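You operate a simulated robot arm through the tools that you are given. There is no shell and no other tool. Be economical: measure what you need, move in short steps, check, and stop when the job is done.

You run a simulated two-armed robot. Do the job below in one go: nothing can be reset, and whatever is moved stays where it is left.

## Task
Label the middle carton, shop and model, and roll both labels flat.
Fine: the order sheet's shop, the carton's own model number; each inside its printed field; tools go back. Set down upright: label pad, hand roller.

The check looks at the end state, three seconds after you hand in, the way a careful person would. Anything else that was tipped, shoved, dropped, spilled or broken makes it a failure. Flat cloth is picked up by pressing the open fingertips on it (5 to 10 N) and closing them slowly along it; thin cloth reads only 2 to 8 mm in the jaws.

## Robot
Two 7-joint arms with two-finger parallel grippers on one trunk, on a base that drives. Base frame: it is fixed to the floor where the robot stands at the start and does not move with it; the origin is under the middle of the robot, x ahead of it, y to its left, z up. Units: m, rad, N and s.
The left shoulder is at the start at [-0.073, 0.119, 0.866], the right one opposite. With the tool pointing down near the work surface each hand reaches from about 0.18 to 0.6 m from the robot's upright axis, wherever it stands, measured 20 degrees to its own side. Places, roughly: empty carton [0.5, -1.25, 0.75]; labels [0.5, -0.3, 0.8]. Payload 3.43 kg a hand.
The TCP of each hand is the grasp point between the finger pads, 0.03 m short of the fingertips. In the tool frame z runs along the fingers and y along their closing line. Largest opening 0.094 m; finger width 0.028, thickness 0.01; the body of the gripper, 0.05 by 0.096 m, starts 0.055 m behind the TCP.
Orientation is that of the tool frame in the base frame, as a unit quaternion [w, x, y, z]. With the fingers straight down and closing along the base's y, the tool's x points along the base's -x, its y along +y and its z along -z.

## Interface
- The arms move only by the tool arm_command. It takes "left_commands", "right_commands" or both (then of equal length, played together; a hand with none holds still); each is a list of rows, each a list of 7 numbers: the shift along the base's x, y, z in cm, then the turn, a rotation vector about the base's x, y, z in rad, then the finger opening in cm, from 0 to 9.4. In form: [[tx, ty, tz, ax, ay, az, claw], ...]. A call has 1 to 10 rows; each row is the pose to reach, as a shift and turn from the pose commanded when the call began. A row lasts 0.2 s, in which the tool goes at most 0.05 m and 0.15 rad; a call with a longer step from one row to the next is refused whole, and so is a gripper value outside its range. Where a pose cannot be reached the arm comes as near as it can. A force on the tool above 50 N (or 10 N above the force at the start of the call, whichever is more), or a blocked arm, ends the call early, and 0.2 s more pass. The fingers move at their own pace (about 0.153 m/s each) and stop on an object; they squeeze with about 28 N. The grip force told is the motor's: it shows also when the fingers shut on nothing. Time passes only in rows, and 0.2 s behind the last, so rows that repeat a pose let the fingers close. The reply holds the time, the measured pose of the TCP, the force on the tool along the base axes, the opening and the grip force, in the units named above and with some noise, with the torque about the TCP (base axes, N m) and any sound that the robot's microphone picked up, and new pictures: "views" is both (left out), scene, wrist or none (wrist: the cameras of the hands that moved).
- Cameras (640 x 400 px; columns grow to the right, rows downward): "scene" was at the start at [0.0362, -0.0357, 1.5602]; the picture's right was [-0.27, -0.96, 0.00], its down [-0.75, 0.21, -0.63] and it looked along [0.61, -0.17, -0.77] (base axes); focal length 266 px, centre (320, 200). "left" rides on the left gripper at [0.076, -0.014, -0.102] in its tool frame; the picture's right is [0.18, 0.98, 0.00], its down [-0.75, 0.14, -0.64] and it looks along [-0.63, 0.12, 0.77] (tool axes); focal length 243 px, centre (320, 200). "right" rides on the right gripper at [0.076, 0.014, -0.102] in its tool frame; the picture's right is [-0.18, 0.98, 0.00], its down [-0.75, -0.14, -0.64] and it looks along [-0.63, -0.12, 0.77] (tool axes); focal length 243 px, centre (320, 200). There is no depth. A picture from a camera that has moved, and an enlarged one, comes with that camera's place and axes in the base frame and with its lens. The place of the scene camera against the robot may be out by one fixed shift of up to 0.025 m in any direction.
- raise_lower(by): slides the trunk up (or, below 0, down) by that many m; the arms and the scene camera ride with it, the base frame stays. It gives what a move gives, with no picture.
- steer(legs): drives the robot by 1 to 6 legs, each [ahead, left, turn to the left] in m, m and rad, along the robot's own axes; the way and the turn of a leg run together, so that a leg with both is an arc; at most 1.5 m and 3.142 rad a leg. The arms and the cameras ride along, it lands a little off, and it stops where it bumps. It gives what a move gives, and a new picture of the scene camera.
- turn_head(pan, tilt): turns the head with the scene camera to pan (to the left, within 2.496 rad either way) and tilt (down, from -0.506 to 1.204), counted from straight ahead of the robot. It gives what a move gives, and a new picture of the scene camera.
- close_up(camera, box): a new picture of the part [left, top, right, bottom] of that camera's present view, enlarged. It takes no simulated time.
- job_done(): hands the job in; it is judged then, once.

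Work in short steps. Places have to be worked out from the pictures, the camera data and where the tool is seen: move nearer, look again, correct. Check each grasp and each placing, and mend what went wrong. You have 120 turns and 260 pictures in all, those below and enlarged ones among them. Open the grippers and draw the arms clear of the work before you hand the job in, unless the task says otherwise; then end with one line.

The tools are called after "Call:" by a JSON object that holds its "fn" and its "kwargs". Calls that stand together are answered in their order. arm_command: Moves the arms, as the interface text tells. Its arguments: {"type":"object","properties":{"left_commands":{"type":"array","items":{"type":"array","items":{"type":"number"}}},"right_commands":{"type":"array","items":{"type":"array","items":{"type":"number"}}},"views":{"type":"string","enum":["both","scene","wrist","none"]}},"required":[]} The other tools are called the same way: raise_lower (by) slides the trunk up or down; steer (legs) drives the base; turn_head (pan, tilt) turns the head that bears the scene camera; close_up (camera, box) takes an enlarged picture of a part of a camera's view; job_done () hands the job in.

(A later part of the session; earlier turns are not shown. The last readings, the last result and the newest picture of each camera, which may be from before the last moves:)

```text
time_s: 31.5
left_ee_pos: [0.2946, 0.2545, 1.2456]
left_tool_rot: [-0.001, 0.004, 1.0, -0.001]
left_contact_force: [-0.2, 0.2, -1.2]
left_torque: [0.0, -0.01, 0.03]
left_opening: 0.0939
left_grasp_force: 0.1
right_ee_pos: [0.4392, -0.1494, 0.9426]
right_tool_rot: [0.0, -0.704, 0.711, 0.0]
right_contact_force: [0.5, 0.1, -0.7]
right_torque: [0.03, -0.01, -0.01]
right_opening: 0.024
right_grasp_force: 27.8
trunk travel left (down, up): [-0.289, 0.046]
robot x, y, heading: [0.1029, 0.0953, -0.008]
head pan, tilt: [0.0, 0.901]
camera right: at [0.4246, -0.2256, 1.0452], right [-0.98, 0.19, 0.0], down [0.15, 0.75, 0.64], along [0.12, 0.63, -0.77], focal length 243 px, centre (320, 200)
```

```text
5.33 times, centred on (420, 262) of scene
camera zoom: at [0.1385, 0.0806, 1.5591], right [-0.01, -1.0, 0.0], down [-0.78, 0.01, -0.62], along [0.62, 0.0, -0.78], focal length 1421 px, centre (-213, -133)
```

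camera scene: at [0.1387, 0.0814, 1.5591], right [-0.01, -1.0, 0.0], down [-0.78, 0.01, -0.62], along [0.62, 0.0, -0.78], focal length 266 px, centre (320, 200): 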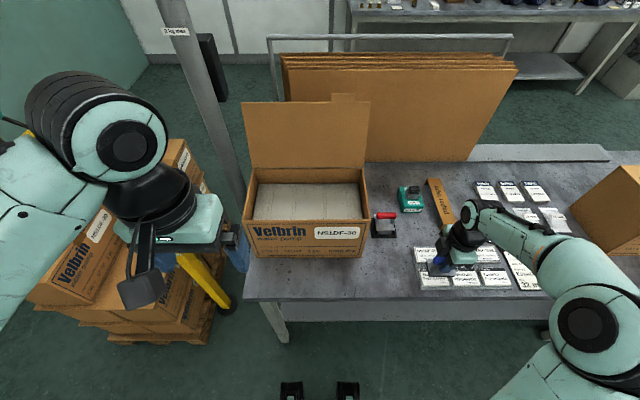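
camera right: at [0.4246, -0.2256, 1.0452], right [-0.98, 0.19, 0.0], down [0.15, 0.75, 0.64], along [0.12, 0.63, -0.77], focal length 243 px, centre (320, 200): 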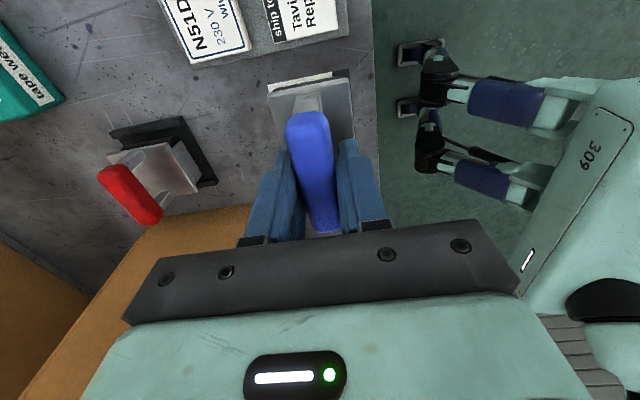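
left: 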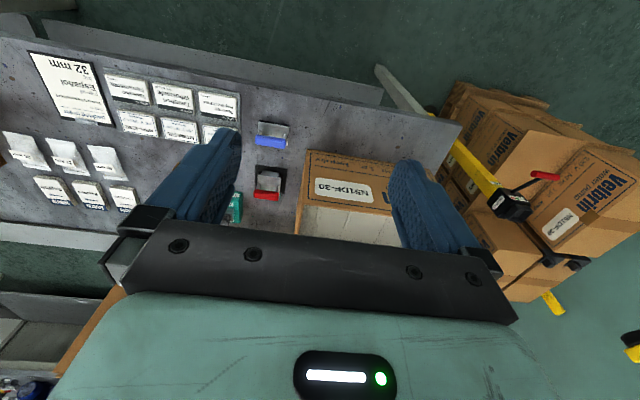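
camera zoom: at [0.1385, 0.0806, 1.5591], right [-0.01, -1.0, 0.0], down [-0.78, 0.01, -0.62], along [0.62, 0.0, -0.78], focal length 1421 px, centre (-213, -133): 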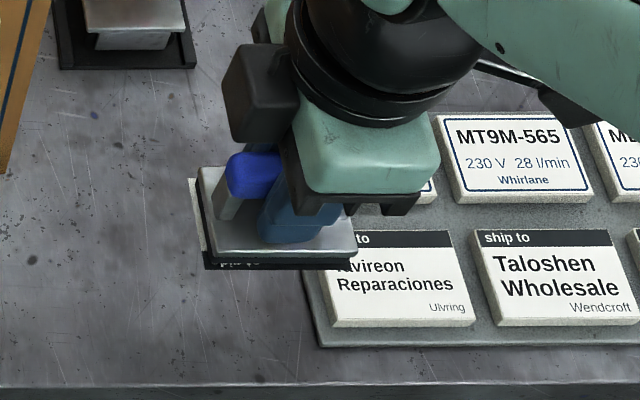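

A label is on the pad. Zoom to see its offset on the pad.

Call:
{"fn": "close_up", "kwargs": {"camera": "scene", "box": [390, 248, 430, 280]}}

Call:
{"fn": "close_up", "kwargs": {"camera": "right", "box": [250, 60, 370, 140]}}

```text
12.50 times, centred on (410, 264) of scene
camera zoom: at [0.1385, 0.0806, 1.5591], right [-0.01, -1.0, 0.0], down [-0.78, 0.01, -0.62], along [0.62, 0.0, -0.78], focal length 3330 px, centre (-805, -600)
```

zoom: 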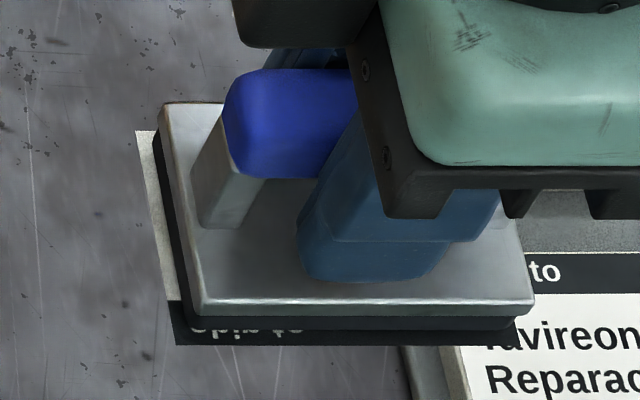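

```text
5.00 times, centred on (310, 100) of right
camera zoom: at [0.4246, -0.2256, 1.0452], right [-0.98, 0.19, 0.0], down [0.15, 0.75, 0.64], along [0.12, 0.63, -0.77], focal length 1213 px, centre (370, 700)
```

zoom: 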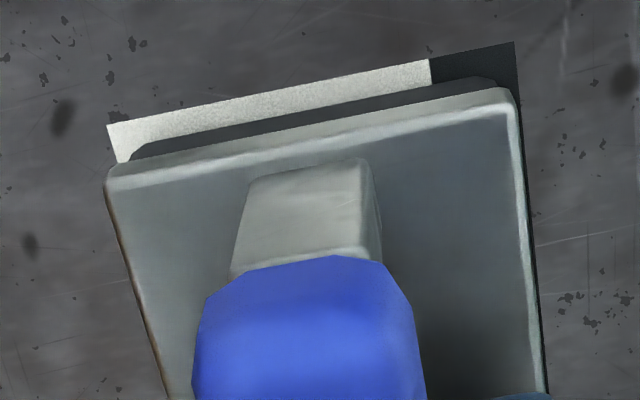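

The printed band on the held label appears at its front edge. I'll zoom deeper to see whether the text is rotated or mirrored.

Call:
{"fn": "close_up", "kwargs": {"camera": "scene", "box": [398, 262, 424, 274]}}

```text
16.00 times, centred on (411, 268) of scene
camera zoom: at [0.1385, 0.0806, 1.5591], right [-0.01, -1.0, 0.0], down [-0.78, 0.01, -0.62], along [0.62, 0.0, -0.78], focal length 4263 px, centre (-1136, -888)
```

zoom: 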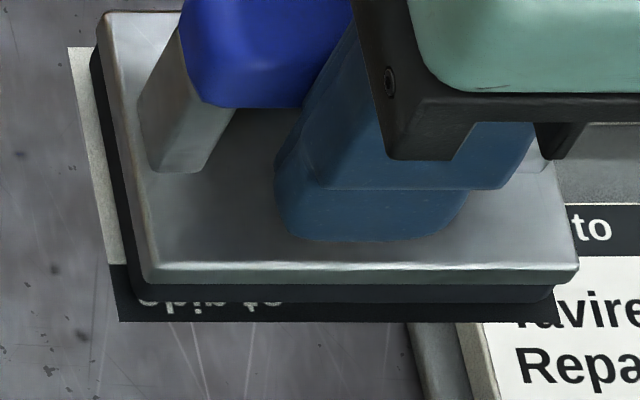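

Text order is preserved but flipped—a held-state rendering effect; the label sits nearly centred on the pad (slightly toward -x). Raise the hand and drive right to the middle carton.

Call:
{"fn": "arm_command", "kwargs": {"right_commands": [[0, 0, 4, 0, 0, 0, 0], [-1, 0, 8, 0, 0, 0, 0], [-2, 0, 12, 0, 0, 0, 0], [-2, 0, 15, 0, 0, 0, 0], [-2, 0, 15, 0, 0, 0, 0]], "views": "none"}}

Call:
{"fn": "steer", "kwargs": {"legs": [[0, -0.8, 0]]}}

Call:
{"fn": "close_up", "kwargs": {"camera": "scene", "box": [330, 120, 530, 270]}}

Call:
{"fn": "close_up", "kwargs": {"camera": "right", "box": [0, 0, 640, 400]}}

```text
time_s: 32.7
left_ee_pos: [0.2952, 0.2541, 1.2456]
left_tool_rot: [0.0, 0.004, 1.0, -0.001]
left_contact_force: [0.4, 0.2, 0.3]
left_torque: [0.03, -0.02, 0.01]
left_opening: 0.0937
left_grasp_force: 0.0
right_ee_pos: [0.4181, -0.1494, 1.0918]
right_tool_rot: [0.0, -0.704, 0.71, 0.0]
right_contact_force: [-1.0, 0.3, -0.8]
right_torque: [0.0, 0.01, 0.01]
right_opening: 0.0238
right_grasp_force: 28.1
trunk travel left (down, up): [-0.289, 0.046]
robot x, y, heading: [0.0993, 0.0992, -0.006]
head pan, tilt: [0.0, 0.901]
```

```text
time_s: 40.1
left_ee_pos: [0.288, -0.5445, 1.2469]
left_tool_rot: [0.0, 0.003, 1.0, -0.001]
left_contact_force: [0.2, -0.2, -0.5]
left_torque: [0.01, 0.02, -0.01]
left_opening: 0.0939
left_grasp_force: 0.0
right_ee_pos: [0.4121, -0.9454, 1.092]
right_tool_rot: [0.001, -0.704, 0.71, 0.0]
right_contact_force: [0.5, -0.2, -0.6]
right_torque: [0.02, -0.02, 0.04]
right_opening: 0.024
right_grasp_force: 28.0
trunk travel left (down, up): [-0.289, 0.046]
robot x, y, heading: [0.0948, -0.6992, -0.009]
head pan, tilt: [0.0, 0.901]
camera scene: at [0.1323, -0.7166, 1.5591], right [-0.01, -1.0, 0.0], down [-0.78, 0.01, -0.62], along [0.62, -0.01, -0.78], focal length 266 px, centre (320, 200)
```

scene: 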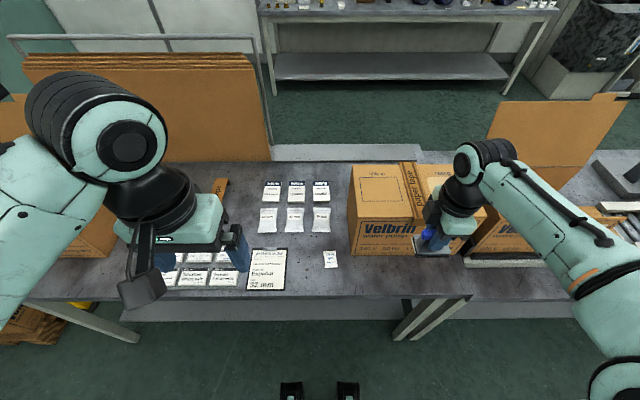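

```text
2.67 times, centred on (430, 195) of scene
camera zoom: at [0.1323, -0.7166, 1.5591], right [-0.01, -1.0, 0.0], down [-0.78, 0.01, -0.62], along [0.62, -0.01, -0.78], focal length 710 px, centre (27, 213)
```

zoom: 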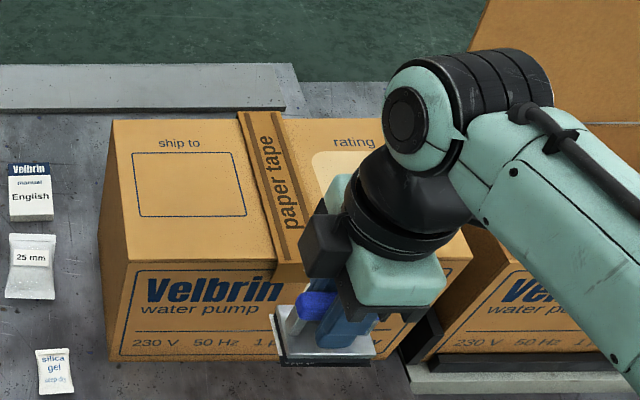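

```text
1.00 times, centred on (320, 200) of right (not enlarged: the box is as wide or as high as the picture)
camera zoom: at [0.3976, -1.0223, 1.1943], right [-0.98, 0.19, 0.0], down [0.15, 0.75, 0.64], along [0.12, 0.63, -0.77], focal length 243 px, centre (320, 200)
```

zoom: 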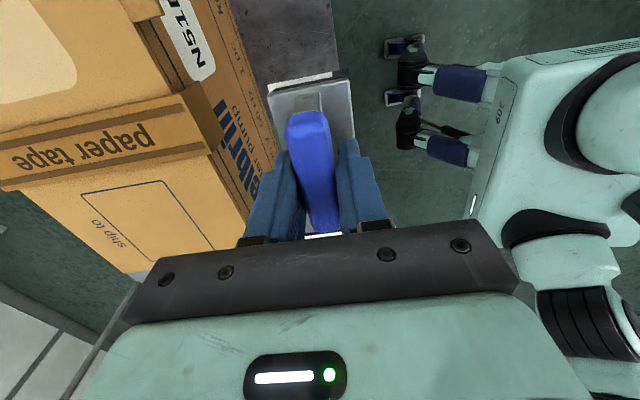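

Triangulated ship-to field centre ≈ (0.60, -0.88), carton top z ≈ 1.02. Raise and hover over it.

Call:
{"fn": "arm_command", "kwargs": {"right_commands": [[0, 0, 3, 0, 0, 0, 0], [0, 0, 6, 0, 0, 0, 0], [3, 1, 6, 0, 0, 0, 0], [6.5, 2, 6, 0, 0, 0, 0], [10, 3.5, 6, 0, 0, 0, 0], [13.5, 4.5, 6, 0, 0, 0, 0], [17, 5.5, 6, 0, 0, 0, 0], [18.8, 6.5, 6, 0, 0, 0, 0], [18.8, 6.5, 4, 0, 0, 0, 0], [18.8, 6.5, 4, 0, 0, 0, 0]]}}

Call:
{"fn": "close_up", "kwargs": {"camera": "scene", "box": [340, 150, 460, 230]}}

Call:
{"fn": "close_up", "kwargs": {"camera": "right", "box": [150, 20, 450, 240]}}

```text
time_s: 42.3
left_ee_pos: [0.2876, -0.545, 1.2458]
left_tool_rot: [0.001, 0.004, 1.0, -0.002]
left_contact_force: [0.3, 0.4, 0.1]
left_torque: [0.02, -0.01, 0.0]
left_opening: 0.0941
left_grasp_force: 0.0
right_ee_pos: [0.5732, -0.8839, 1.1318]
right_tool_rot: [0.001, -0.704, 0.71, 0.001]
right_contact_force: [-0.5, 0.3, -0.6]
right_torque: [0.01, -0.04, 0.0]
right_opening: 0.0238
right_grasp_force: 28.4
right hand out of reach, approached as far as the arm can: row 7, 8, 9, 10
trunk travel left (down, up): [-0.289, 0.046]
robot x, y, heading: [0.0974, -0.7056, -0.012]
head pan, tilt: [0.0, 0.901]
camera scene: at [0.1314, -0.717, 1.5591], right [-0.01, -1.0, 0.0], down [-0.78, 0.01, -0.62], along [0.62, 0.0, -0.78], focal length 266 px, centre (320, 200)
camera right: at [0.5576, -0.9593, 1.2344], right [-0.98, 0.19, 0.0], down [0.15, 0.75, 0.64], along [0.12, 0.63, -0.77], focal length 243 px, centre (320, 200)
```

scene: 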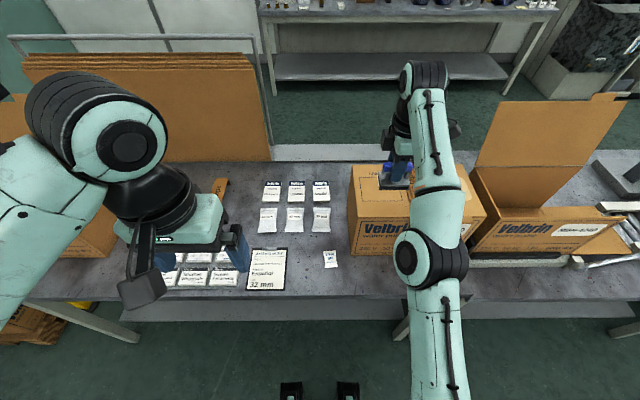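
right: 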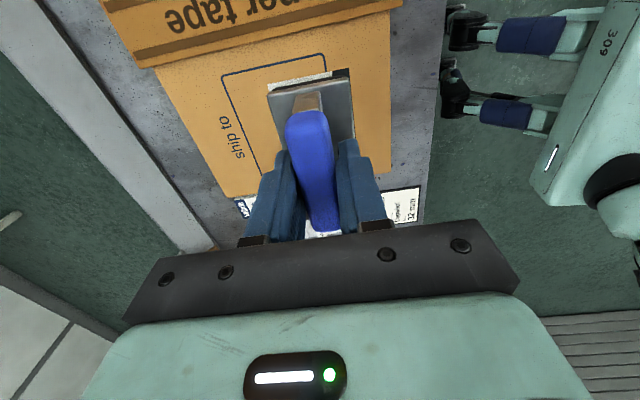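

```text
5.00 times, centred on (400, 190) of scene
camera zoom: at [0.1314, -0.717, 1.5591], right [-0.01, -1.0, 0.0], down [-0.78, 0.01, -0.62], along [0.62, 0.0, -0.78], focal length 1332 px, centre (-80, 250)
```

zoom: 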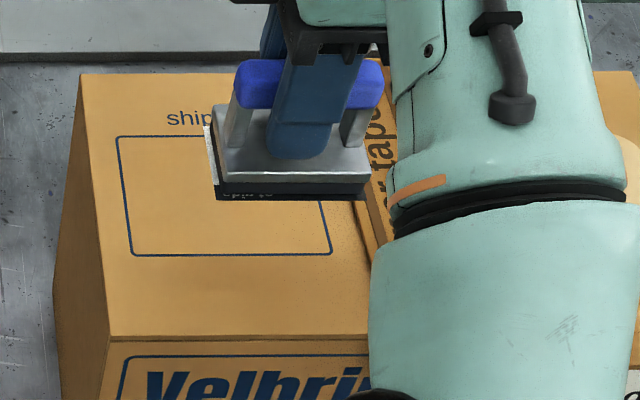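

```text
1.82 times, centred on (300, 130) of right
camera zoom: at [0.5576, -0.9593, 1.2344], right [-0.98, 0.19, 0.0], down [0.15, 0.75, 0.64], along [0.12, 0.63, -0.77], focal length 441 px, centre (356, 327)
```

zoom: 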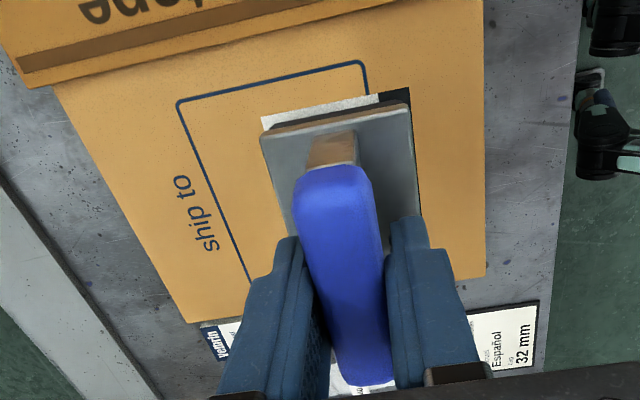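

Out of reach by ~3 cm; field centre refined to (0.602, -0.874). Drive ahead 7 cm.

Call:
{"fn": "steer", "kwargs": {"legs": [[0.07, 0, 0.012]]}}

```text
time_s: 43.3
left_ee_pos: [0.3581, -0.5421, 1.2456]
left_tool_rot: [0.0, -0.003, 1.0, -0.001]
left_contact_force: [-0.2, 0.3, 0.1]
left_torque: [-0.01, 0.04, 0.04]
left_opening: 0.0939
left_grasp_force: 0.0
right_ee_pos: [0.6468, -0.8768, 1.1319]
right_tool_rot: [-0.001, 0.708, -0.706, -0.001]
right_contact_force: [0.5, 0.4, -1.3]
right_torque: [-0.02, 0.02, -0.01]
right_opening: 0.0238
right_grasp_force: 28.0
trunk travel left (down, up): [-0.289, 0.046]
robot x, y, heading: [0.1641, -0.7014, -0.0]
head pan, tilt: [0.0, 0.901]
camera scene: at [0.2028, -0.7163, 1.559], right [0.0, -1.0, 0.0], down [-0.78, 0.0, -0.62], along [0.62, 0.0, -0.78], focal length 266 px, centre (320, 200)
```

scene: 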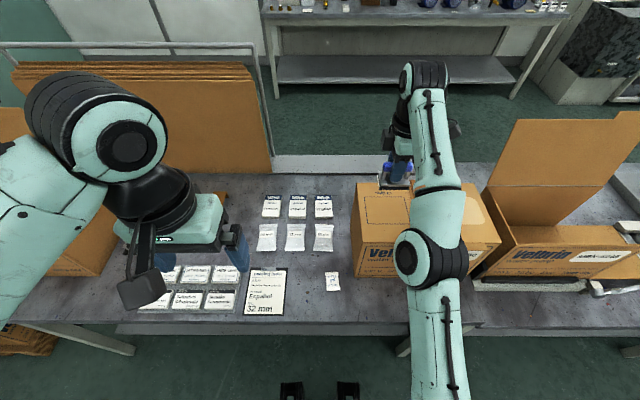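

Move back over the field and lower to ~2 cm above.

Call:
{"fn": "arm_command", "kwargs": {"right_commands": [[-2, 0.1, 0, 0, 0, 0, 0], [-4.2, 0.3, 0, 0, 0, 0, 0], [-4.2, 0.3, -1, 0, 0, 0, 0], [-4.2, 0.3, -2.5, 0, 0, 0, 0], [-4.2, 0.3, -2.5, 0, 0, 0, 0]]}}

Call:
{"fn": "close_up", "kwargs": {"camera": "scene", "box": [340, 170, 460, 250]}}

Call:
{"fn": "close_up", "kwargs": {"camera": "right", "box": [150, 20, 450, 240]}}

```text
time_s: 44.5
left_ee_pos: [0.3578, -0.5419, 1.2458]
left_tool_rot: [0.0, -0.002, 1.0, -0.001]
left_contact_force: [-0.9, -0.2, -0.1]
left_torque: [-0.03, 0.03, 0.0]
left_opening: 0.094
left_grasp_force: 0.1
right_ee_pos: [0.6043, -0.8736, 1.1056]
right_tool_rot: [-0.002, 0.708, -0.706, -0.001]
right_contact_force: [0.9, -0.5, -1.2]
right_torque: [0.02, -0.01, 0.01]
right_opening: 0.0239
right_grasp_force: 27.7
trunk travel left (down, up): [-0.289, 0.046]
robot x, y, heading: [0.159, -0.7006, 0.003]
head pan, tilt: [0.0, 0.901]
camera scene: at [0.2024, -0.7161, 1.5591], right [0.0, -1.0, 0.0], down [-0.78, 0.0, -0.62], along [0.62, 0.0, -0.78], focal length 266 px, centre (320, 200)
camera right: at [0.59, -0.9506, 1.2084], right [-0.98, 0.18, 0.0], down [0.14, 0.75, 0.64], along [0.12, 0.63, -0.77], focal length 243 px, centre (320, 200)
```

scene: 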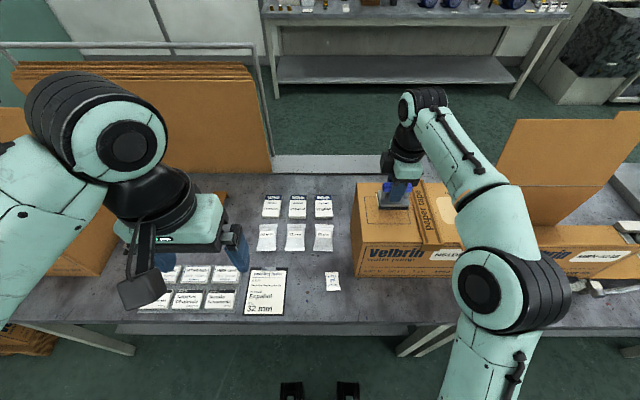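
right: 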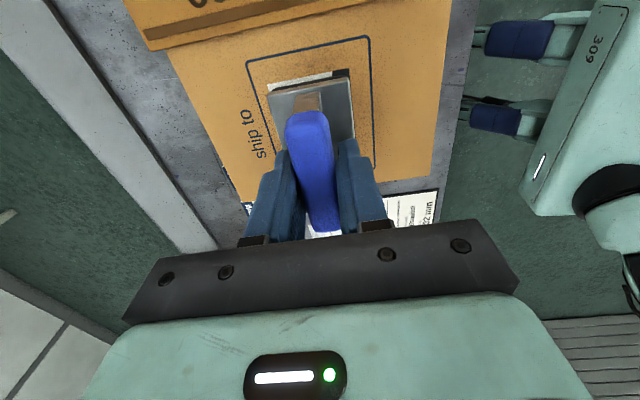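

```text
5.00 times, centred on (400, 210) of scene
camera zoom: at [0.2024, -0.7161, 1.5591], right [0.0, -1.0, 0.0], down [-0.78, 0.0, -0.62], along [0.62, 0.0, -0.78], focal length 1332 px, centre (-80, 150)
```

zoom: 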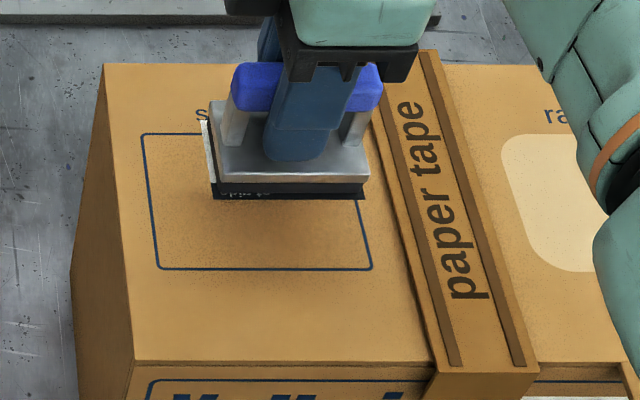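

```text
1.82 times, centred on (300, 130) of right
camera zoom: at [0.59, -0.9506, 1.2084], right [-0.98, 0.18, 0.0], down [0.14, 0.75, 0.64], along [0.12, 0.63, -0.77], focal length 441 px, centre (356, 327)
```

zoom: 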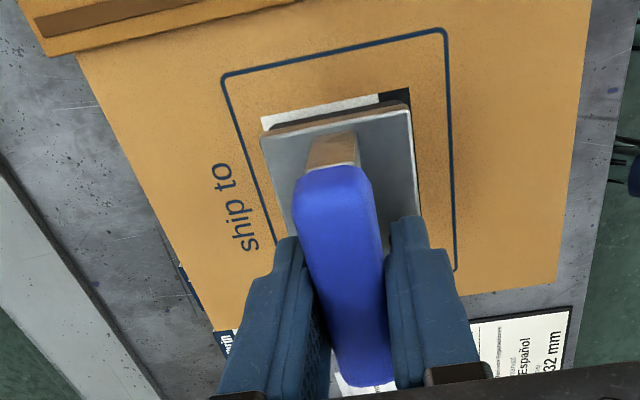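

Label is centred in x; shift +6 mm in y and lower gradually.

Call:
{"fn": "arm_command", "kwargs": {"right_commands": [[-0.2, 0.6, -0.5, 0, 0, 0, 0], [-0.2, 0.6, -1, 0, 0, 0, 0], [-0.2, 0.6, -1.5, 0, 0, 0, 0], [-0.2, 0.6, -2, 0, 0, 0, 0], [-0.2, 0.6, -2, 0, 0, 0, 0]], "views": "none"}}

Call:
{"fn": "close_up", "kwargs": {"camera": "scene", "box": [340, 170, 460, 250]}}

```text
time_s: 45.7
left_ee_pos: [0.3571, -0.5412, 1.2471]
left_tool_rot: [0.0, -0.003, 1.0, -0.001]
left_contact_force: [-0.3, 0.6, -0.3]
left_torque: [0.0, -0.03, -0.01]
left_opening: 0.0939
left_grasp_force: 0.0
right_ee_pos: [0.6015, -0.8679, 1.0864]
right_tool_rot: [-0.001, 0.708, -0.706, 0.0]
right_contact_force: [-0.2, -1.0, -0.9]
right_torque: [0.02, -0.01, 0.02]
right_opening: 0.0239
right_grasp_force: 28.1
trunk travel left (down, up): [-0.289, 0.046]
robot x, y, heading: [0.1667, -0.7012, 0.006]
head pan, tilt: [0.0, 0.901]
```

```text
5.00 times, centred on (400, 210) of scene
camera zoom: at [0.2022, -0.7163, 1.5591], right [0.0, -1.0, 0.0], down [-0.78, 0.0, -0.62], along [0.62, 0.0, -0.78], focal length 1332 px, centre (-80, 150)
```

zoom: 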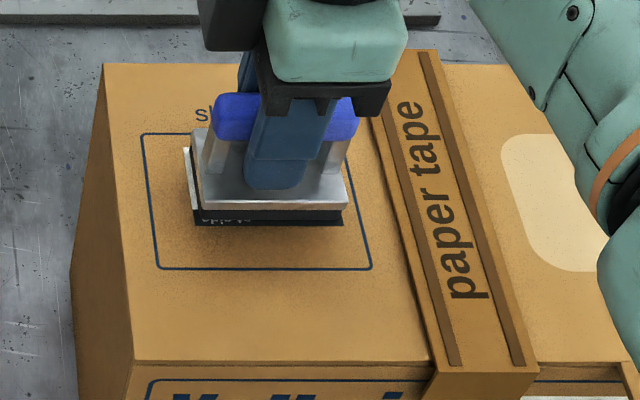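

Close; nudge 4 mm to -x and lower to contact.

Call:
{"fn": "arm_command", "kwargs": {"right_commands": [[-0.4, 0.2, -0.3, 0, 0, 0, 0], [-0.4, 0.2, -0.5, 0, 0, 0, 0], [-0.4, 0.2, -0.7, 0, 0, 0, 0], [-0.4, 0.2, -0.9, 0, 0, 0, 0], [-0.4, 0.2, -0.9, 0, 0, 0, 0]], "views": "none"}}

Call:
{"fn": "close_up", "kwargs": {"camera": "scene", "box": [340, 170, 460, 250]}}

```text
time_s: 46.9
left_ee_pos: [0.3566, -0.5419, 1.2464]
left_tool_rot: [0.0, -0.003, 1.0, -0.001]
left_contact_force: [-0.5, 0.6, 0.5]
left_torque: [0.05, 0.04, 0.03]
left_opening: 0.094
left_grasp_force: 0.1
right_ee_pos: [0.5977, -0.8654, 1.0774]
right_tool_rot: [0.0, 0.709, -0.706, -0.001]
right_contact_force: [0.6, 0.1, -1.0]
right_torque: [0.02, 0.02, -0.03]
right_opening: 0.0238
right_grasp_force: 28.3
trunk travel left (down, up): [-0.289, 0.046]
robot x, y, heading: [0.1618, -0.6999, 0.001]
head pan, tilt: [0.0, 0.901]
```

```text
5.00 times, centred on (400, 210) of scene
camera zoom: at [0.2022, -0.7163, 1.5591], right [0.0, -1.0, 0.0], down [-0.78, 0.0, -0.62], along [0.62, 0.0, -0.78], focal length 1332 px, centre (-80, 150)
```

zoom: 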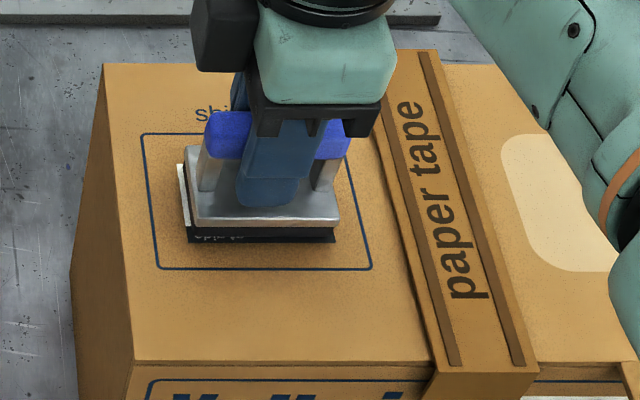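

Well centred. Continue down to contact.

Call:
{"fn": "arm_command", "kwargs": {"right_commands": [[0.1, 0, -0.2, 0, 0, 0, 0], [0.1, 0, -0.4, 0, 0, 0, 0], [0.1, 0, -0.6, 0, 0, 0, 0], [0.1, 0, -0.6, 0, 0, 0, 0]], "views": "none"}}

```text
time_s: 47.9
left_ee_pos: [0.3569, -0.5423, 1.2455]
left_tool_rot: [0.0, -0.003, 1.0, 0.0]
left_contact_force: [0.7, 0.0, 0.4]
left_torque: [-0.01, 0.01, 0.0]
left_opening: 0.0943
left_grasp_force: 0.0
right_ee_pos: [0.599, -0.8666, 1.0726]
right_tool_rot: [-0.001, 0.708, -0.706, 0.0]
right_contact_force: [-0.7, 0.6, -0.1]
right_torque: [0.01, -0.02, -0.01]
right_opening: 0.0239
right_grasp_force: 27.3
trunk travel left (down, up): [-0.289, 0.046]
robot x, y, heading: [0.1645, -0.7013, 0.001]
head pan, tilt: [0.0, 0.901]
```

Call:
{"fn": "arm_command", "kwargs": {"right_commands": [[0, 0, -0.1, 0, 0, 0, 0], [0, 0, -0.2, 0, 0, 0, 0], [0, 0, -0.3, 0, 0, 0, 0], [0, 0, -0.3, 0, 0, 0, 0]], "views": "none"}}

```text
time_s: 48.9
left_ee_pos: [0.3572, -0.5418, 1.246]
left_tool_rot: [0.001, -0.003, 1.0, -0.001]
left_contact_force: [-1.1, -0.7, 0.4]
left_torque: [0.02, -0.02, -0.02]
left_opening: 0.094
left_grasp_force: 0.0
right_ee_pos: [0.5986, -0.8661, 1.0711]
right_tool_rot: [-0.002, 0.709, -0.706, 0.0]
right_contact_force: [1.4, -1.0, 8.0]
right_torque: [-0.37, -0.02, 0.05]
right_opening: 0.0239
right_grasp_force: 28.1
trunk travel left (down, up): [-0.289, 0.046]
robot x, y, heading: [0.1646, -0.7021, 0.001]
head pan, tilt: [0.0, 0.901]
```

Contact at 8 N. Press a bit more, then lift.

Call:
{"fn": "arm_command", "kwargs": {"right_commands": [[0, 0, -0.15, 0, 0, 0, 0], [0, 0, -0.3, 0, 0, 0, 0], [0, 0, -0.3, 0, 0, 0, 0]], "views": "none"}}

Call:
{"fn": "arm_command", "kwargs": {"right_commands": [[0, 0, 0.5, 0, 0, 0, 0], [0, 0, 2, 0, 0, 0, 0], [0, 0, 5, 0, 0, 0, 0], [0, 0, 8, 0, 0, 0, 0], [-3, -3, 10, 0, 0, 0, 0], [-6, -6, 10, 0, 0, 0, 0], [-10, -8, 10, 0, 0, 0, 0]], "views": "scene"}}

Call:
{"fn": "close_up", "kwargs": {"camera": "scene", "box": [340, 170, 460, 250]}}

```text
time_s: 49.7
left_ee_pos: [0.3559, -0.5431, 1.2457]
left_tool_rot: [0.002, -0.002, 1.0, -0.001]
left_contact_force: [-0.3, 0.2, 0.8]
left_torque: [0.0, -0.01, -0.03]
left_opening: 0.0941
left_grasp_force: 0.0
right_ee_pos: [0.597, -0.8653, 1.0669]
right_tool_rot: [-0.002, 0.708, -0.706, 0.001]
right_contact_force: [4.6, -1.9, 21.6]
right_torque: [0.04, -0.02, 0.0]
right_opening: 0.0241
right_grasp_force: 28.0
trunk travel left (down, up): [-0.289, 0.046]
robot x, y, heading: [0.1596, -0.7037, 0.01]
head pan, tilt: [0.0, 0.901]
```

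```text
time_s: 51.3
left_ee_pos: [0.3551, -0.5419, 1.2476]
left_tool_rot: [0.0, -0.002, 1.0, -0.001]
left_contact_force: [-0.3, -0.2, -0.7]
left_torque: [-0.02, 0.0, 0.02]
left_opening: 0.0939
left_grasp_force: 0.0
right_ee_pos: [0.495, -0.9477, 1.1659]
right_tool_rot: [-0.001, 0.709, -0.706, -0.001]
right_contact_force: [0.4, -0.3, -1.3]
right_torque: [-0.02, 0.01, -0.02]
right_opening: 0.0238
right_grasp_force: 28.1
trunk travel left (down, up): [-0.289, 0.046]
robot x, y, heading: [0.1603, -0.7035, 0.006]
head pan, tilt: [0.0, 0.901]
camera scene: at [0.2003, -0.7168, 1.5591], right [0.0, -1.0, 0.0], down [-0.78, 0.0, -0.62], along [0.62, 0.0, -0.78], focal length 266 px, centre (320, 200)
```

scene: 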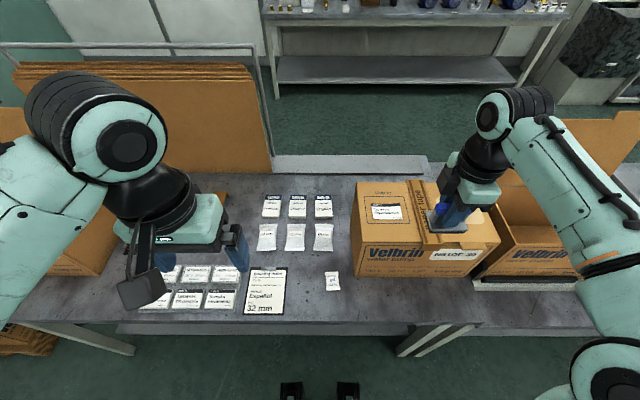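

```text
5.00 times, centred on (400, 210) of scene
camera zoom: at [0.2003, -0.7168, 1.5591], right [0.0, -1.0, 0.0], down [-0.78, 0.0, -0.62], along [0.62, 0.0, -0.78], focal length 1332 px, centre (-80, 150)
```

zoom: 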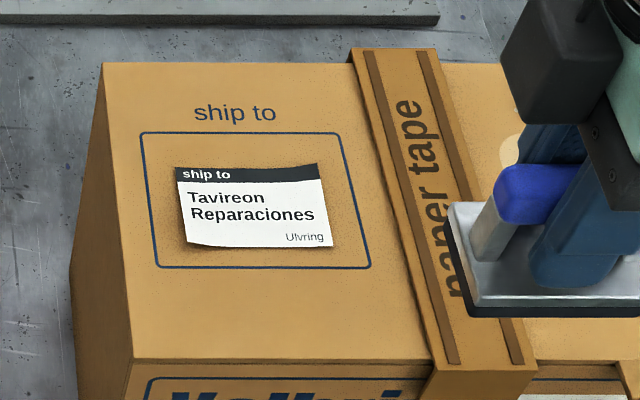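

Shop label is on, upright and inside its field (corners curling until rolled). Drive back for the model label.

Call:
{"fn": "steer", "kwargs": {"legs": [[-0.03, 0.7, 0]]}}

Call:
{"fn": "close_up", "kwargs": {"camera": "scene", "box": [350, 170, 510, 320]}}

Call:
{"fn": "close_up", "kwargs": {"camera": "right", "box": [0, 0, 640, 400]}}

```text
time_s: 57.9
left_ee_pos: [0.3215, 0.1611, 1.2465]
left_tool_rot: [0.0, -0.004, 1.0, 0.0]
left_contact_force: [0.1, -0.8, 0.0]
left_torque: [0.0, -0.04, 0.01]
left_opening: 0.0939
left_grasp_force: 0.1
right_ee_pos: [0.4637, -0.2445, 1.1673]
right_tool_rot: [0.0, 0.709, -0.706, -0.001]
right_contact_force: [0.3, 0.1, -0.8]
right_torque: [0.0, 0.01, -0.02]
right_opening: 0.0237
right_grasp_force: 28.4
trunk travel left (down, up): [-0.289, 0.046]
robot x, y, heading: [0.1302, 0.0024, 0.013]
head pan, tilt: [0.0, 0.901]
camera scene: at [0.168, -0.0139, 1.5591], right [0.01, -1.0, 0.0], down [-0.78, -0.01, -0.62], along [0.62, 0.0, -0.78], focal length 266 px, centre (320, 200)
```

scene: 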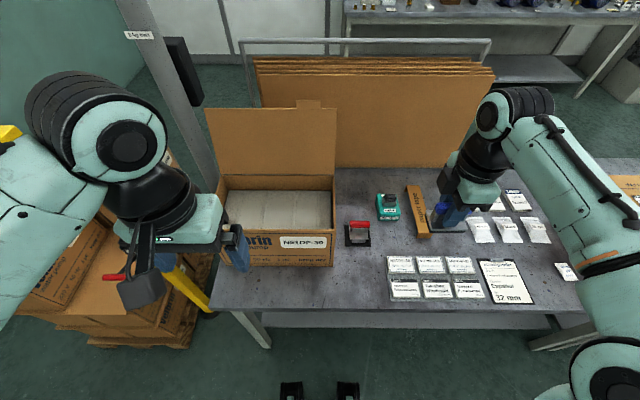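

```text
2.67 times, centred on (430, 245) of scene
camera zoom: at [0.168, -0.0139, 1.5591], right [0.01, -1.0, 0.0], down [-0.78, -0.01, -0.62], along [0.62, 0.0, -0.78], focal length 710 px, centre (27, 80)
```

zoom: 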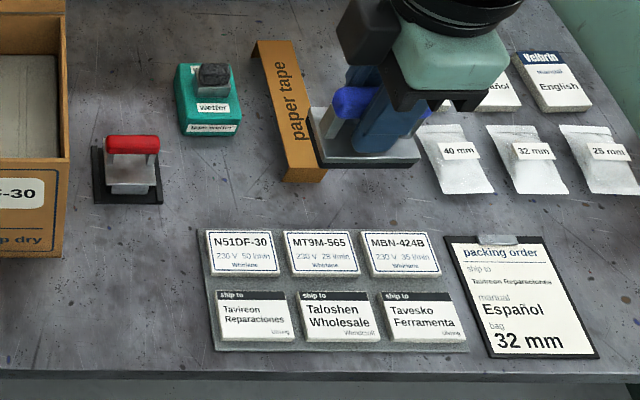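

```text
1.00 times, centred on (320, 200) of right (not enlarged: the box is as wide or as high as the picture)
camera zoom: at [0.4497, -0.3211, 1.2678], right [-0.98, 0.18, 0.0], down [0.14, 0.75, 0.64], along [0.11, 0.63, -0.77], focal length 243 px, centre (320, 200)
```

zoom: 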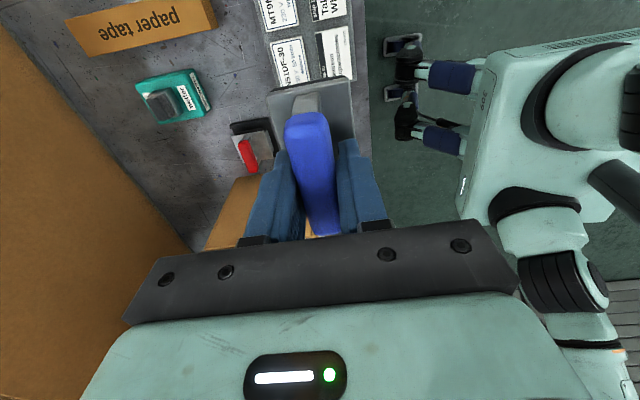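

Move down over the N51DF-30 label, estimated at (0.512, -0.243).

Call:
{"fn": "arm_command", "kwargs": {"right_commands": [[1.5, 0, -4, 0, 0, 0, 0], [3, 0, -8, 0, 0, 0, 0], [4, 0, -12, 0, 0, 0, 0], [4.8, 0, -16, 0, 0, 0, 0], [4.8, 0, -20, 0, 0, 0, 0], [4.8, 0, -23.5, 0, 0, 0, 0], [4.8, 0, -26, 0, 0, 0, 0], [4.8, 0, -28, 0, 0, 0, 0], [4.8, 0, -28, 0, 0, 0, 0]], "views": "wrist"}}

Call:
{"fn": "close_up", "kwargs": {"camera": "scene", "box": [370, 235, 460, 305]}}

Call:
{"fn": "close_up", "kwargs": {"camera": "right", "box": [190, 40, 390, 240]}}

```text
time_s: 59.9
left_ee_pos: [0.322, 0.1614, 1.2454]
left_tool_rot: [0.001, -0.004, 1.0, -0.001]
left_contact_force: [-0.5, 0.6, 0.0]
left_torque: [0.02, -0.01, -0.02]
left_opening: 0.0939
left_grasp_force: 0.1
right_ee_pos: [0.5103, -0.2462, 0.8838]
right_tool_rot: [0.0, 0.709, -0.705, 0.0]
right_contact_force: [-0.5, 0.3, -1.0]
right_torque: [-0.01, -0.01, 0.0]
right_opening: 0.0238
right_grasp_force: 28.2
trunk travel left (down, up): [-0.289, 0.046]
robot x, y, heading: [0.1288, -0.0002, 0.01]
head pan, tilt: [0.0, 0.901]
camera right: at [0.4967, -0.323, 0.9869], right [-0.98, 0.18, 0.0], down [0.14, 0.75, 0.64], along [0.11, 0.63, -0.77], focal length 243 px, centre (320, 200)
```

right: 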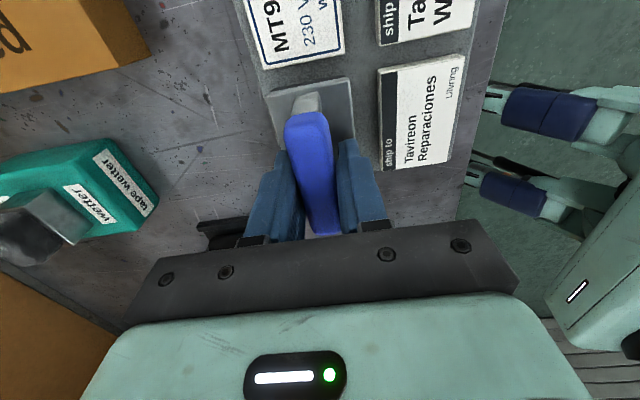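

```text
5.71 times, centred on (415, 270) of scene
camera zoom: at [0.1679, -0.0139, 1.5591], right [0.01, -1.0, 0.0], down [-0.78, -0.01, -0.62], along [0.62, 0.0, -0.78], focal length 1522 px, centre (-223, -200)
```

zoom: 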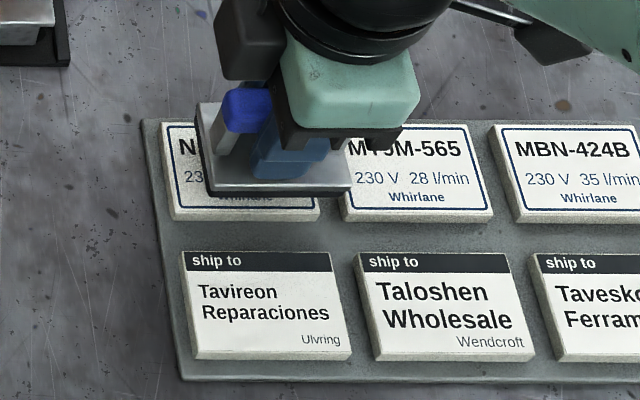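

```text
2.00 times, centred on (290, 140) of right
camera zoom: at [0.4967, -0.323, 0.9869], right [-0.98, 0.18, 0.0], down [0.14, 0.75, 0.64], along [0.11, 0.63, -0.77], focal length 485 px, centre (380, 320)
```

zoom: 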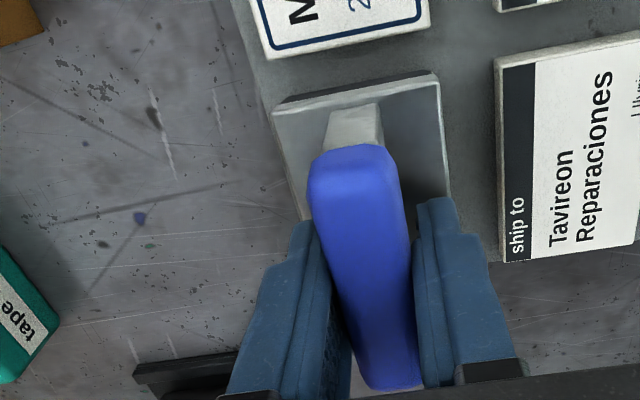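

Pad is ~13 mm too far to -y relative to the label; shift and re-check.

Call:
{"fn": "arm_command", "kwargs": {"right_commands": [[0, 0.7, -0.2, 0, 0, 0, 0], [0, 1.3, -0.4, 0, 0, 0, 0], [0, 1.3, -0.5, 0, 0, 0, 0]], "views": "none"}}

Call:
{"fn": "close_up", "kwargs": {"camera": "scene", "box": [370, 235, 460, 305]}}

Call:
{"fn": "close_up", "kwargs": {"camera": "right", "box": [190, 40, 390, 240]}}

```text
time_s: 60.7
left_ee_pos: [0.3234, 0.1616, 1.2466]
left_tool_rot: [0.0, -0.004, 1.0, 0.0]
left_contact_force: [-0.1, 0.4, -0.6]
left_torque: [0.0, -0.01, 0.0]
left_opening: 0.0938
left_grasp_force: 0.0
right_ee_pos: [0.5104, -0.2316, 0.8795]
right_tool_rot: [0.0, 0.709, -0.705, -0.001]
right_contact_force: [0.1, -0.1, -0.9]
right_torque: [-0.02, -0.01, -0.02]
right_opening: 0.0239
right_grasp_force: 27.8
trunk travel left (down, up): [-0.289, 0.046]
robot x, y, heading: [0.1286, 0.0015, 0.007]
head pan, tilt: [0.0, 0.901]
```

```text
5.71 times, centred on (415, 270) of scene
camera zoom: at [0.168, -0.014, 1.5591], right [0.01, -1.0, 0.0], down [-0.78, -0.01, -0.62], along [0.62, 0.0, -0.78], focal length 1522 px, centre (-223, -200)
```

zoom: 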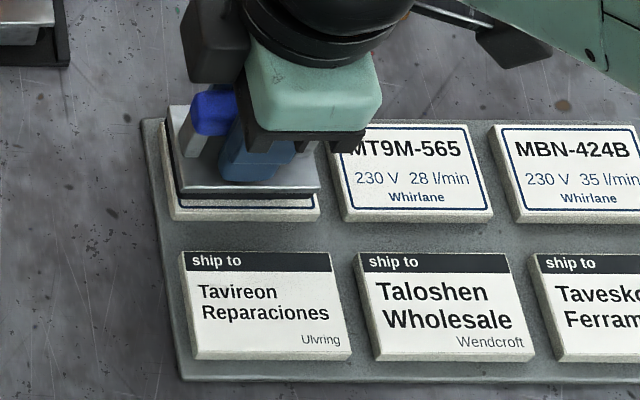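

```text
2.00 times, centred on (290, 140) of right
camera zoom: at [0.4977, -0.3085, 0.9822], right [-0.98, 0.18, 0.0], down [0.14, 0.75, 0.64], along [0.11, 0.63, -0.77], focal length 485 px, centre (380, 320)
```

zoom: 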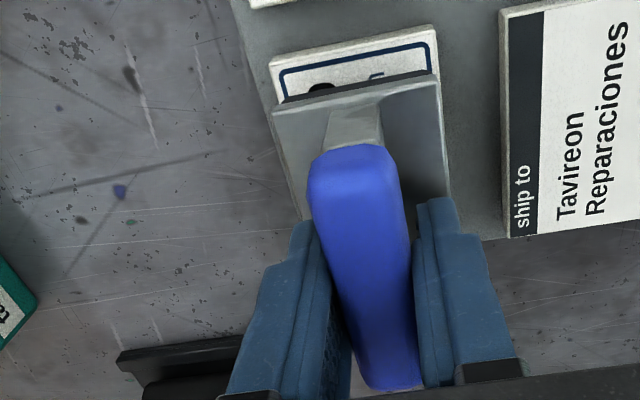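

Slightly compensate (-4 mm y) and press down.

Call:
{"fn": "arm_command", "kwargs": {"right_commands": [[0, -0.4, -0.2, 0, 0, 0, 0], [0, -0.4, -0.4, 0, 0, 0, 0], [0, -0.4, -0.6, 0, 0, 0, 0], [0, -0.4, -0.7, 0, 0, 0, 0], [0, -0.4, -0.7, 0, 0, 0, 0]], "views": "none"}}

```text
time_s: 61.9
left_ee_pos: [0.3228, 0.1618, 1.2468]
left_tool_rot: [-0.001, -0.003, 1.0, 0.0]
left_contact_force: [-0.2, 0.0, -0.4]
left_torque: [0.0, 0.04, -0.04]
left_opening: 0.0941
left_grasp_force: 0.1
right_ee_pos: [0.5127, -0.2364, 0.8722]
right_tool_rot: [-0.001, 0.709, -0.705, 0.0]
right_contact_force: [0.3, 0.0, -1.0]
right_torque: [0.01, 0.0, 0.01]
right_opening: 0.0239
right_grasp_force: 28.4
trunk travel left (down, up): [-0.289, 0.046]
robot x, y, heading: [0.1239, -0.0007, 0.012]
head pan, tilt: [0.0, 0.901]
```

No contact yet; continue.

Call:
{"fn": "arm_command", "kwargs": {"right_commands": [[0, 0, -0.2, 0, 0, 0, 0], [0, 0, -0.35, 0, 0, 0, 0], [0, 0, -0.5, 0, 0, 0, 0], [0, 0, -0.5, 0, 0, 0, 0]], "views": "none"}}

```text
time_s: 62.9
left_ee_pos: [0.3213, 0.1609, 1.2462]
left_tool_rot: [0.002, -0.003, 1.0, -0.001]
left_contact_force: [0.5, 0.3, -0.1]
left_torque: [0.01, -0.01, -0.03]
left_opening: 0.0941
left_grasp_force: 0.0
right_ee_pos: [0.5117, -0.2351, 0.8709]
right_tool_rot: [-0.002, 0.709, -0.705, 0.002]
right_contact_force: [-0.1, -2.6, 20.4]
right_torque: [0.37, 0.08, 0.02]
right_opening: 0.0239
right_grasp_force: 28.2
trunk travel left (down, up): [-0.289, 0.046]
robot x, y, heading: [0.1282, -0.0016, 0.007]
head pan, tilt: [0.0, 0.901]
```

20 N contact. Lift and check the label.

Call:
{"fn": "arm_command", "kwargs": {"right_commands": [[0, 0, 0, 0, 0, 0, 0], [0, 0, 1, 0, 0, 0, 0], [0, 0, 3, 0, 0, 0, 0], [0, 0, 7, 0, 0, 0, 0], [-3, 0, 11, 0, 0, 0, 0], [-6, 0, 15, 0, 0, 0, 0], [-9, 0, 19, 0, 0, 0, 0], [-10, 0, 23, 0, 0, 0, 0], [-10, 0, 27, 0, 0, 0, 0], [-10, 0, 29, 0, 0, 0, 0]], "views": "wrist"}}

Call:
{"fn": "close_up", "kwargs": {"camera": "scene", "box": [380, 200, 500, 280]}}

Call:
{"fn": "close_up", "kwargs": {"camera": "right", "box": [250, 60, 370, 140]}}

```text
time_s: 65.1
left_ee_pos: [0.3225, 0.1612, 1.2463]
left_tool_rot: [0.0, -0.004, 1.0, 0.0]
left_contact_force: [0.0, 0.1, -1.1]
left_torque: [-0.01, 0.02, -0.01]
left_opening: 0.094
left_grasp_force: 0.0
right_ee_pos: [0.4109, -0.2358, 1.1578]
right_tool_rot: [0.0, 0.709, -0.705, -0.001]
right_contact_force: [-0.9, -0.4, -1.1]
right_torque: [-0.01, 0.01, 0.0]
right_opening: 0.0239
right_grasp_force: 28.1
trunk travel left (down, up): [-0.289, 0.046]
robot x, y, heading: [0.1271, -0.0015, 0.008]
head pan, tilt: [0.0, 0.901]
camera right: at [0.3975, -0.3123, 1.2606], right [-0.98, 0.18, 0.0], down [0.14, 0.75, 0.64], along [0.11, 0.63, -0.77], focal length 243 px, centre (320, 200)
```

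right: 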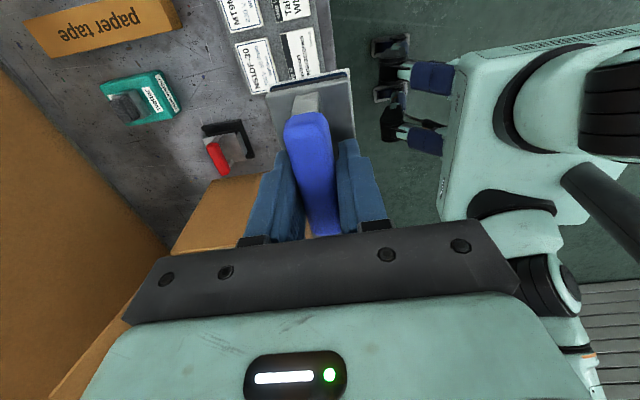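

```text
5.00 times, centred on (440, 240) of scene
camera zoom: at [0.168, -0.0139, 1.5591], right [0.01, -1.0, 0.0], down [-0.78, -0.01, -0.62], along [0.62, 0.0, -0.78], focal length 1332 px, centre (-280, 0)
```

zoom: 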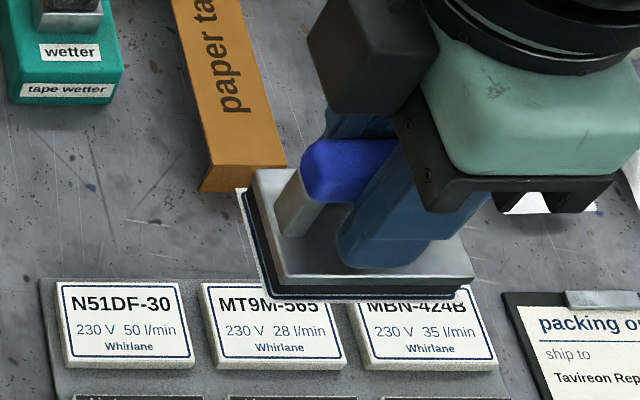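

```text
5.00 times, centred on (310, 100) of right
camera zoom: at [0.3975, -0.3123, 1.2606], right [-0.98, 0.18, 0.0], down [0.14, 0.75, 0.64], along [0.11, 0.63, -0.77], focal length 1213 px, centre (370, 700)
```

zoom: 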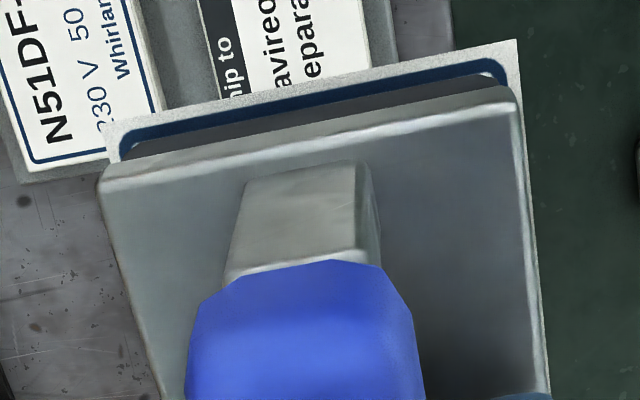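

Label N51DF-30 is held well. Rating field estimated at (0.60, -1.062). Drive to the carton.

Call:
{"fn": "steer", "kwargs": {"legs": [[0.035, -0.86, -0.008]]}}

Call:
{"fn": "close_up", "kwargs": {"camera": "scene", "box": [280, 160, 440, 270]}}

Call:
{"fn": "close_up", "kwargs": {"camera": "right", "box": [0, 0, 640, 400]}}

```text
time_s: 73.2
left_ee_pos: [0.3554, -0.7257, 1.2474]
left_tool_rot: [0.001, 0.013, 1.0, -0.001]
left_contact_force: [0.0, -0.8, -0.3]
left_torque: [0.0, -0.01, 0.03]
left_opening: 0.0939
left_grasp_force: 0.1
right_ee_pos: [0.4316, -1.1267, 1.1579]
right_tool_rot: [0.001, -0.698, 0.716, 0.0]
right_contact_force: [0.6, 0.5, -1.3]
right_torque: [-0.03, -0.01, -0.04]
right_opening: 0.0242
right_grasp_force: 27.9
trunk travel left (down, up): [-0.289, 0.046]
robot x, y, heading: [0.1533, -0.8761, -0.027]
head pan, tilt: [0.0, 0.901]
camera scene: at [0.1955, -0.8952, 1.5591], right [-0.03, -1.0, 0.0], down [-0.78, 0.02, -0.62], along [0.62, -0.02, -0.78], focal length 266 px, centre (320, 200)
```

scene: 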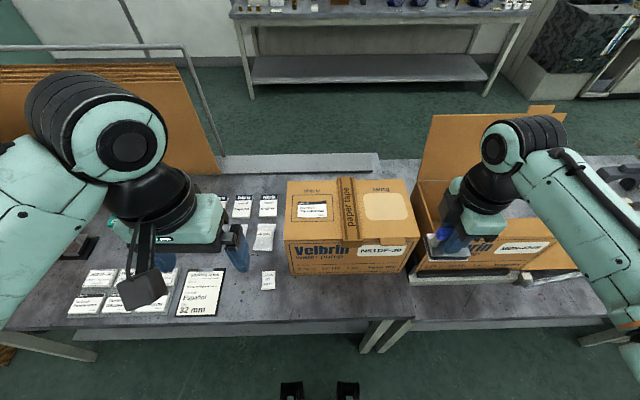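

```text
3.64 times, centred on (360, 215) of scene
camera zoom: at [0.1955, -0.8952, 1.5591], right [-0.03, -1.0, 0.0], down [-0.78, 0.02, -0.62], along [0.62, -0.02, -0.78], focal length 969 px, centre (174, 146)
```

zoom: 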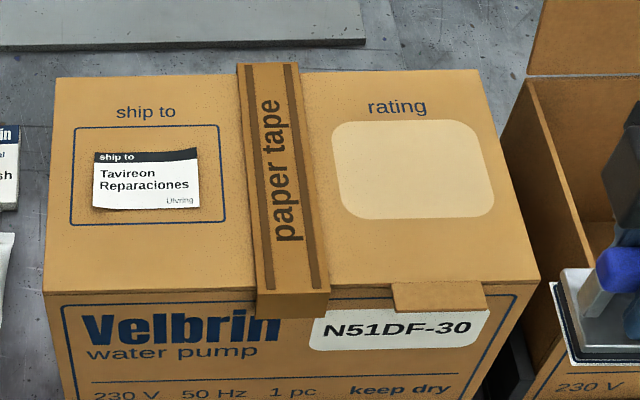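

```text
1.00 times, centred on (320, 200) of right (not enlarged: the box is as wide or as high as the picture)
camera zoom: at [0.4144, -1.2015, 1.26], right [-0.98, 0.21, 0.0], down [0.16, 0.75, 0.64], along [0.14, 0.63, -0.77], focal length 243 px, centre (320, 200)
```

zoom: 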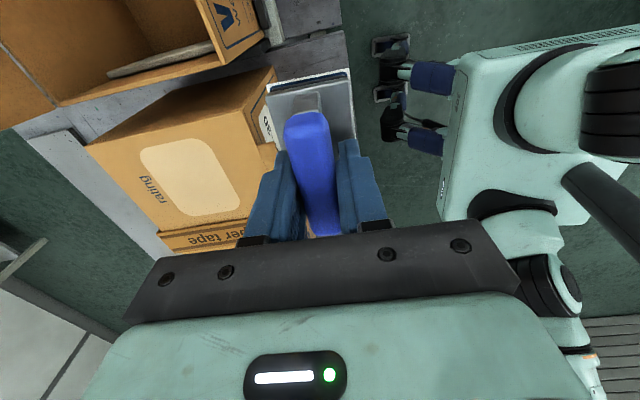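

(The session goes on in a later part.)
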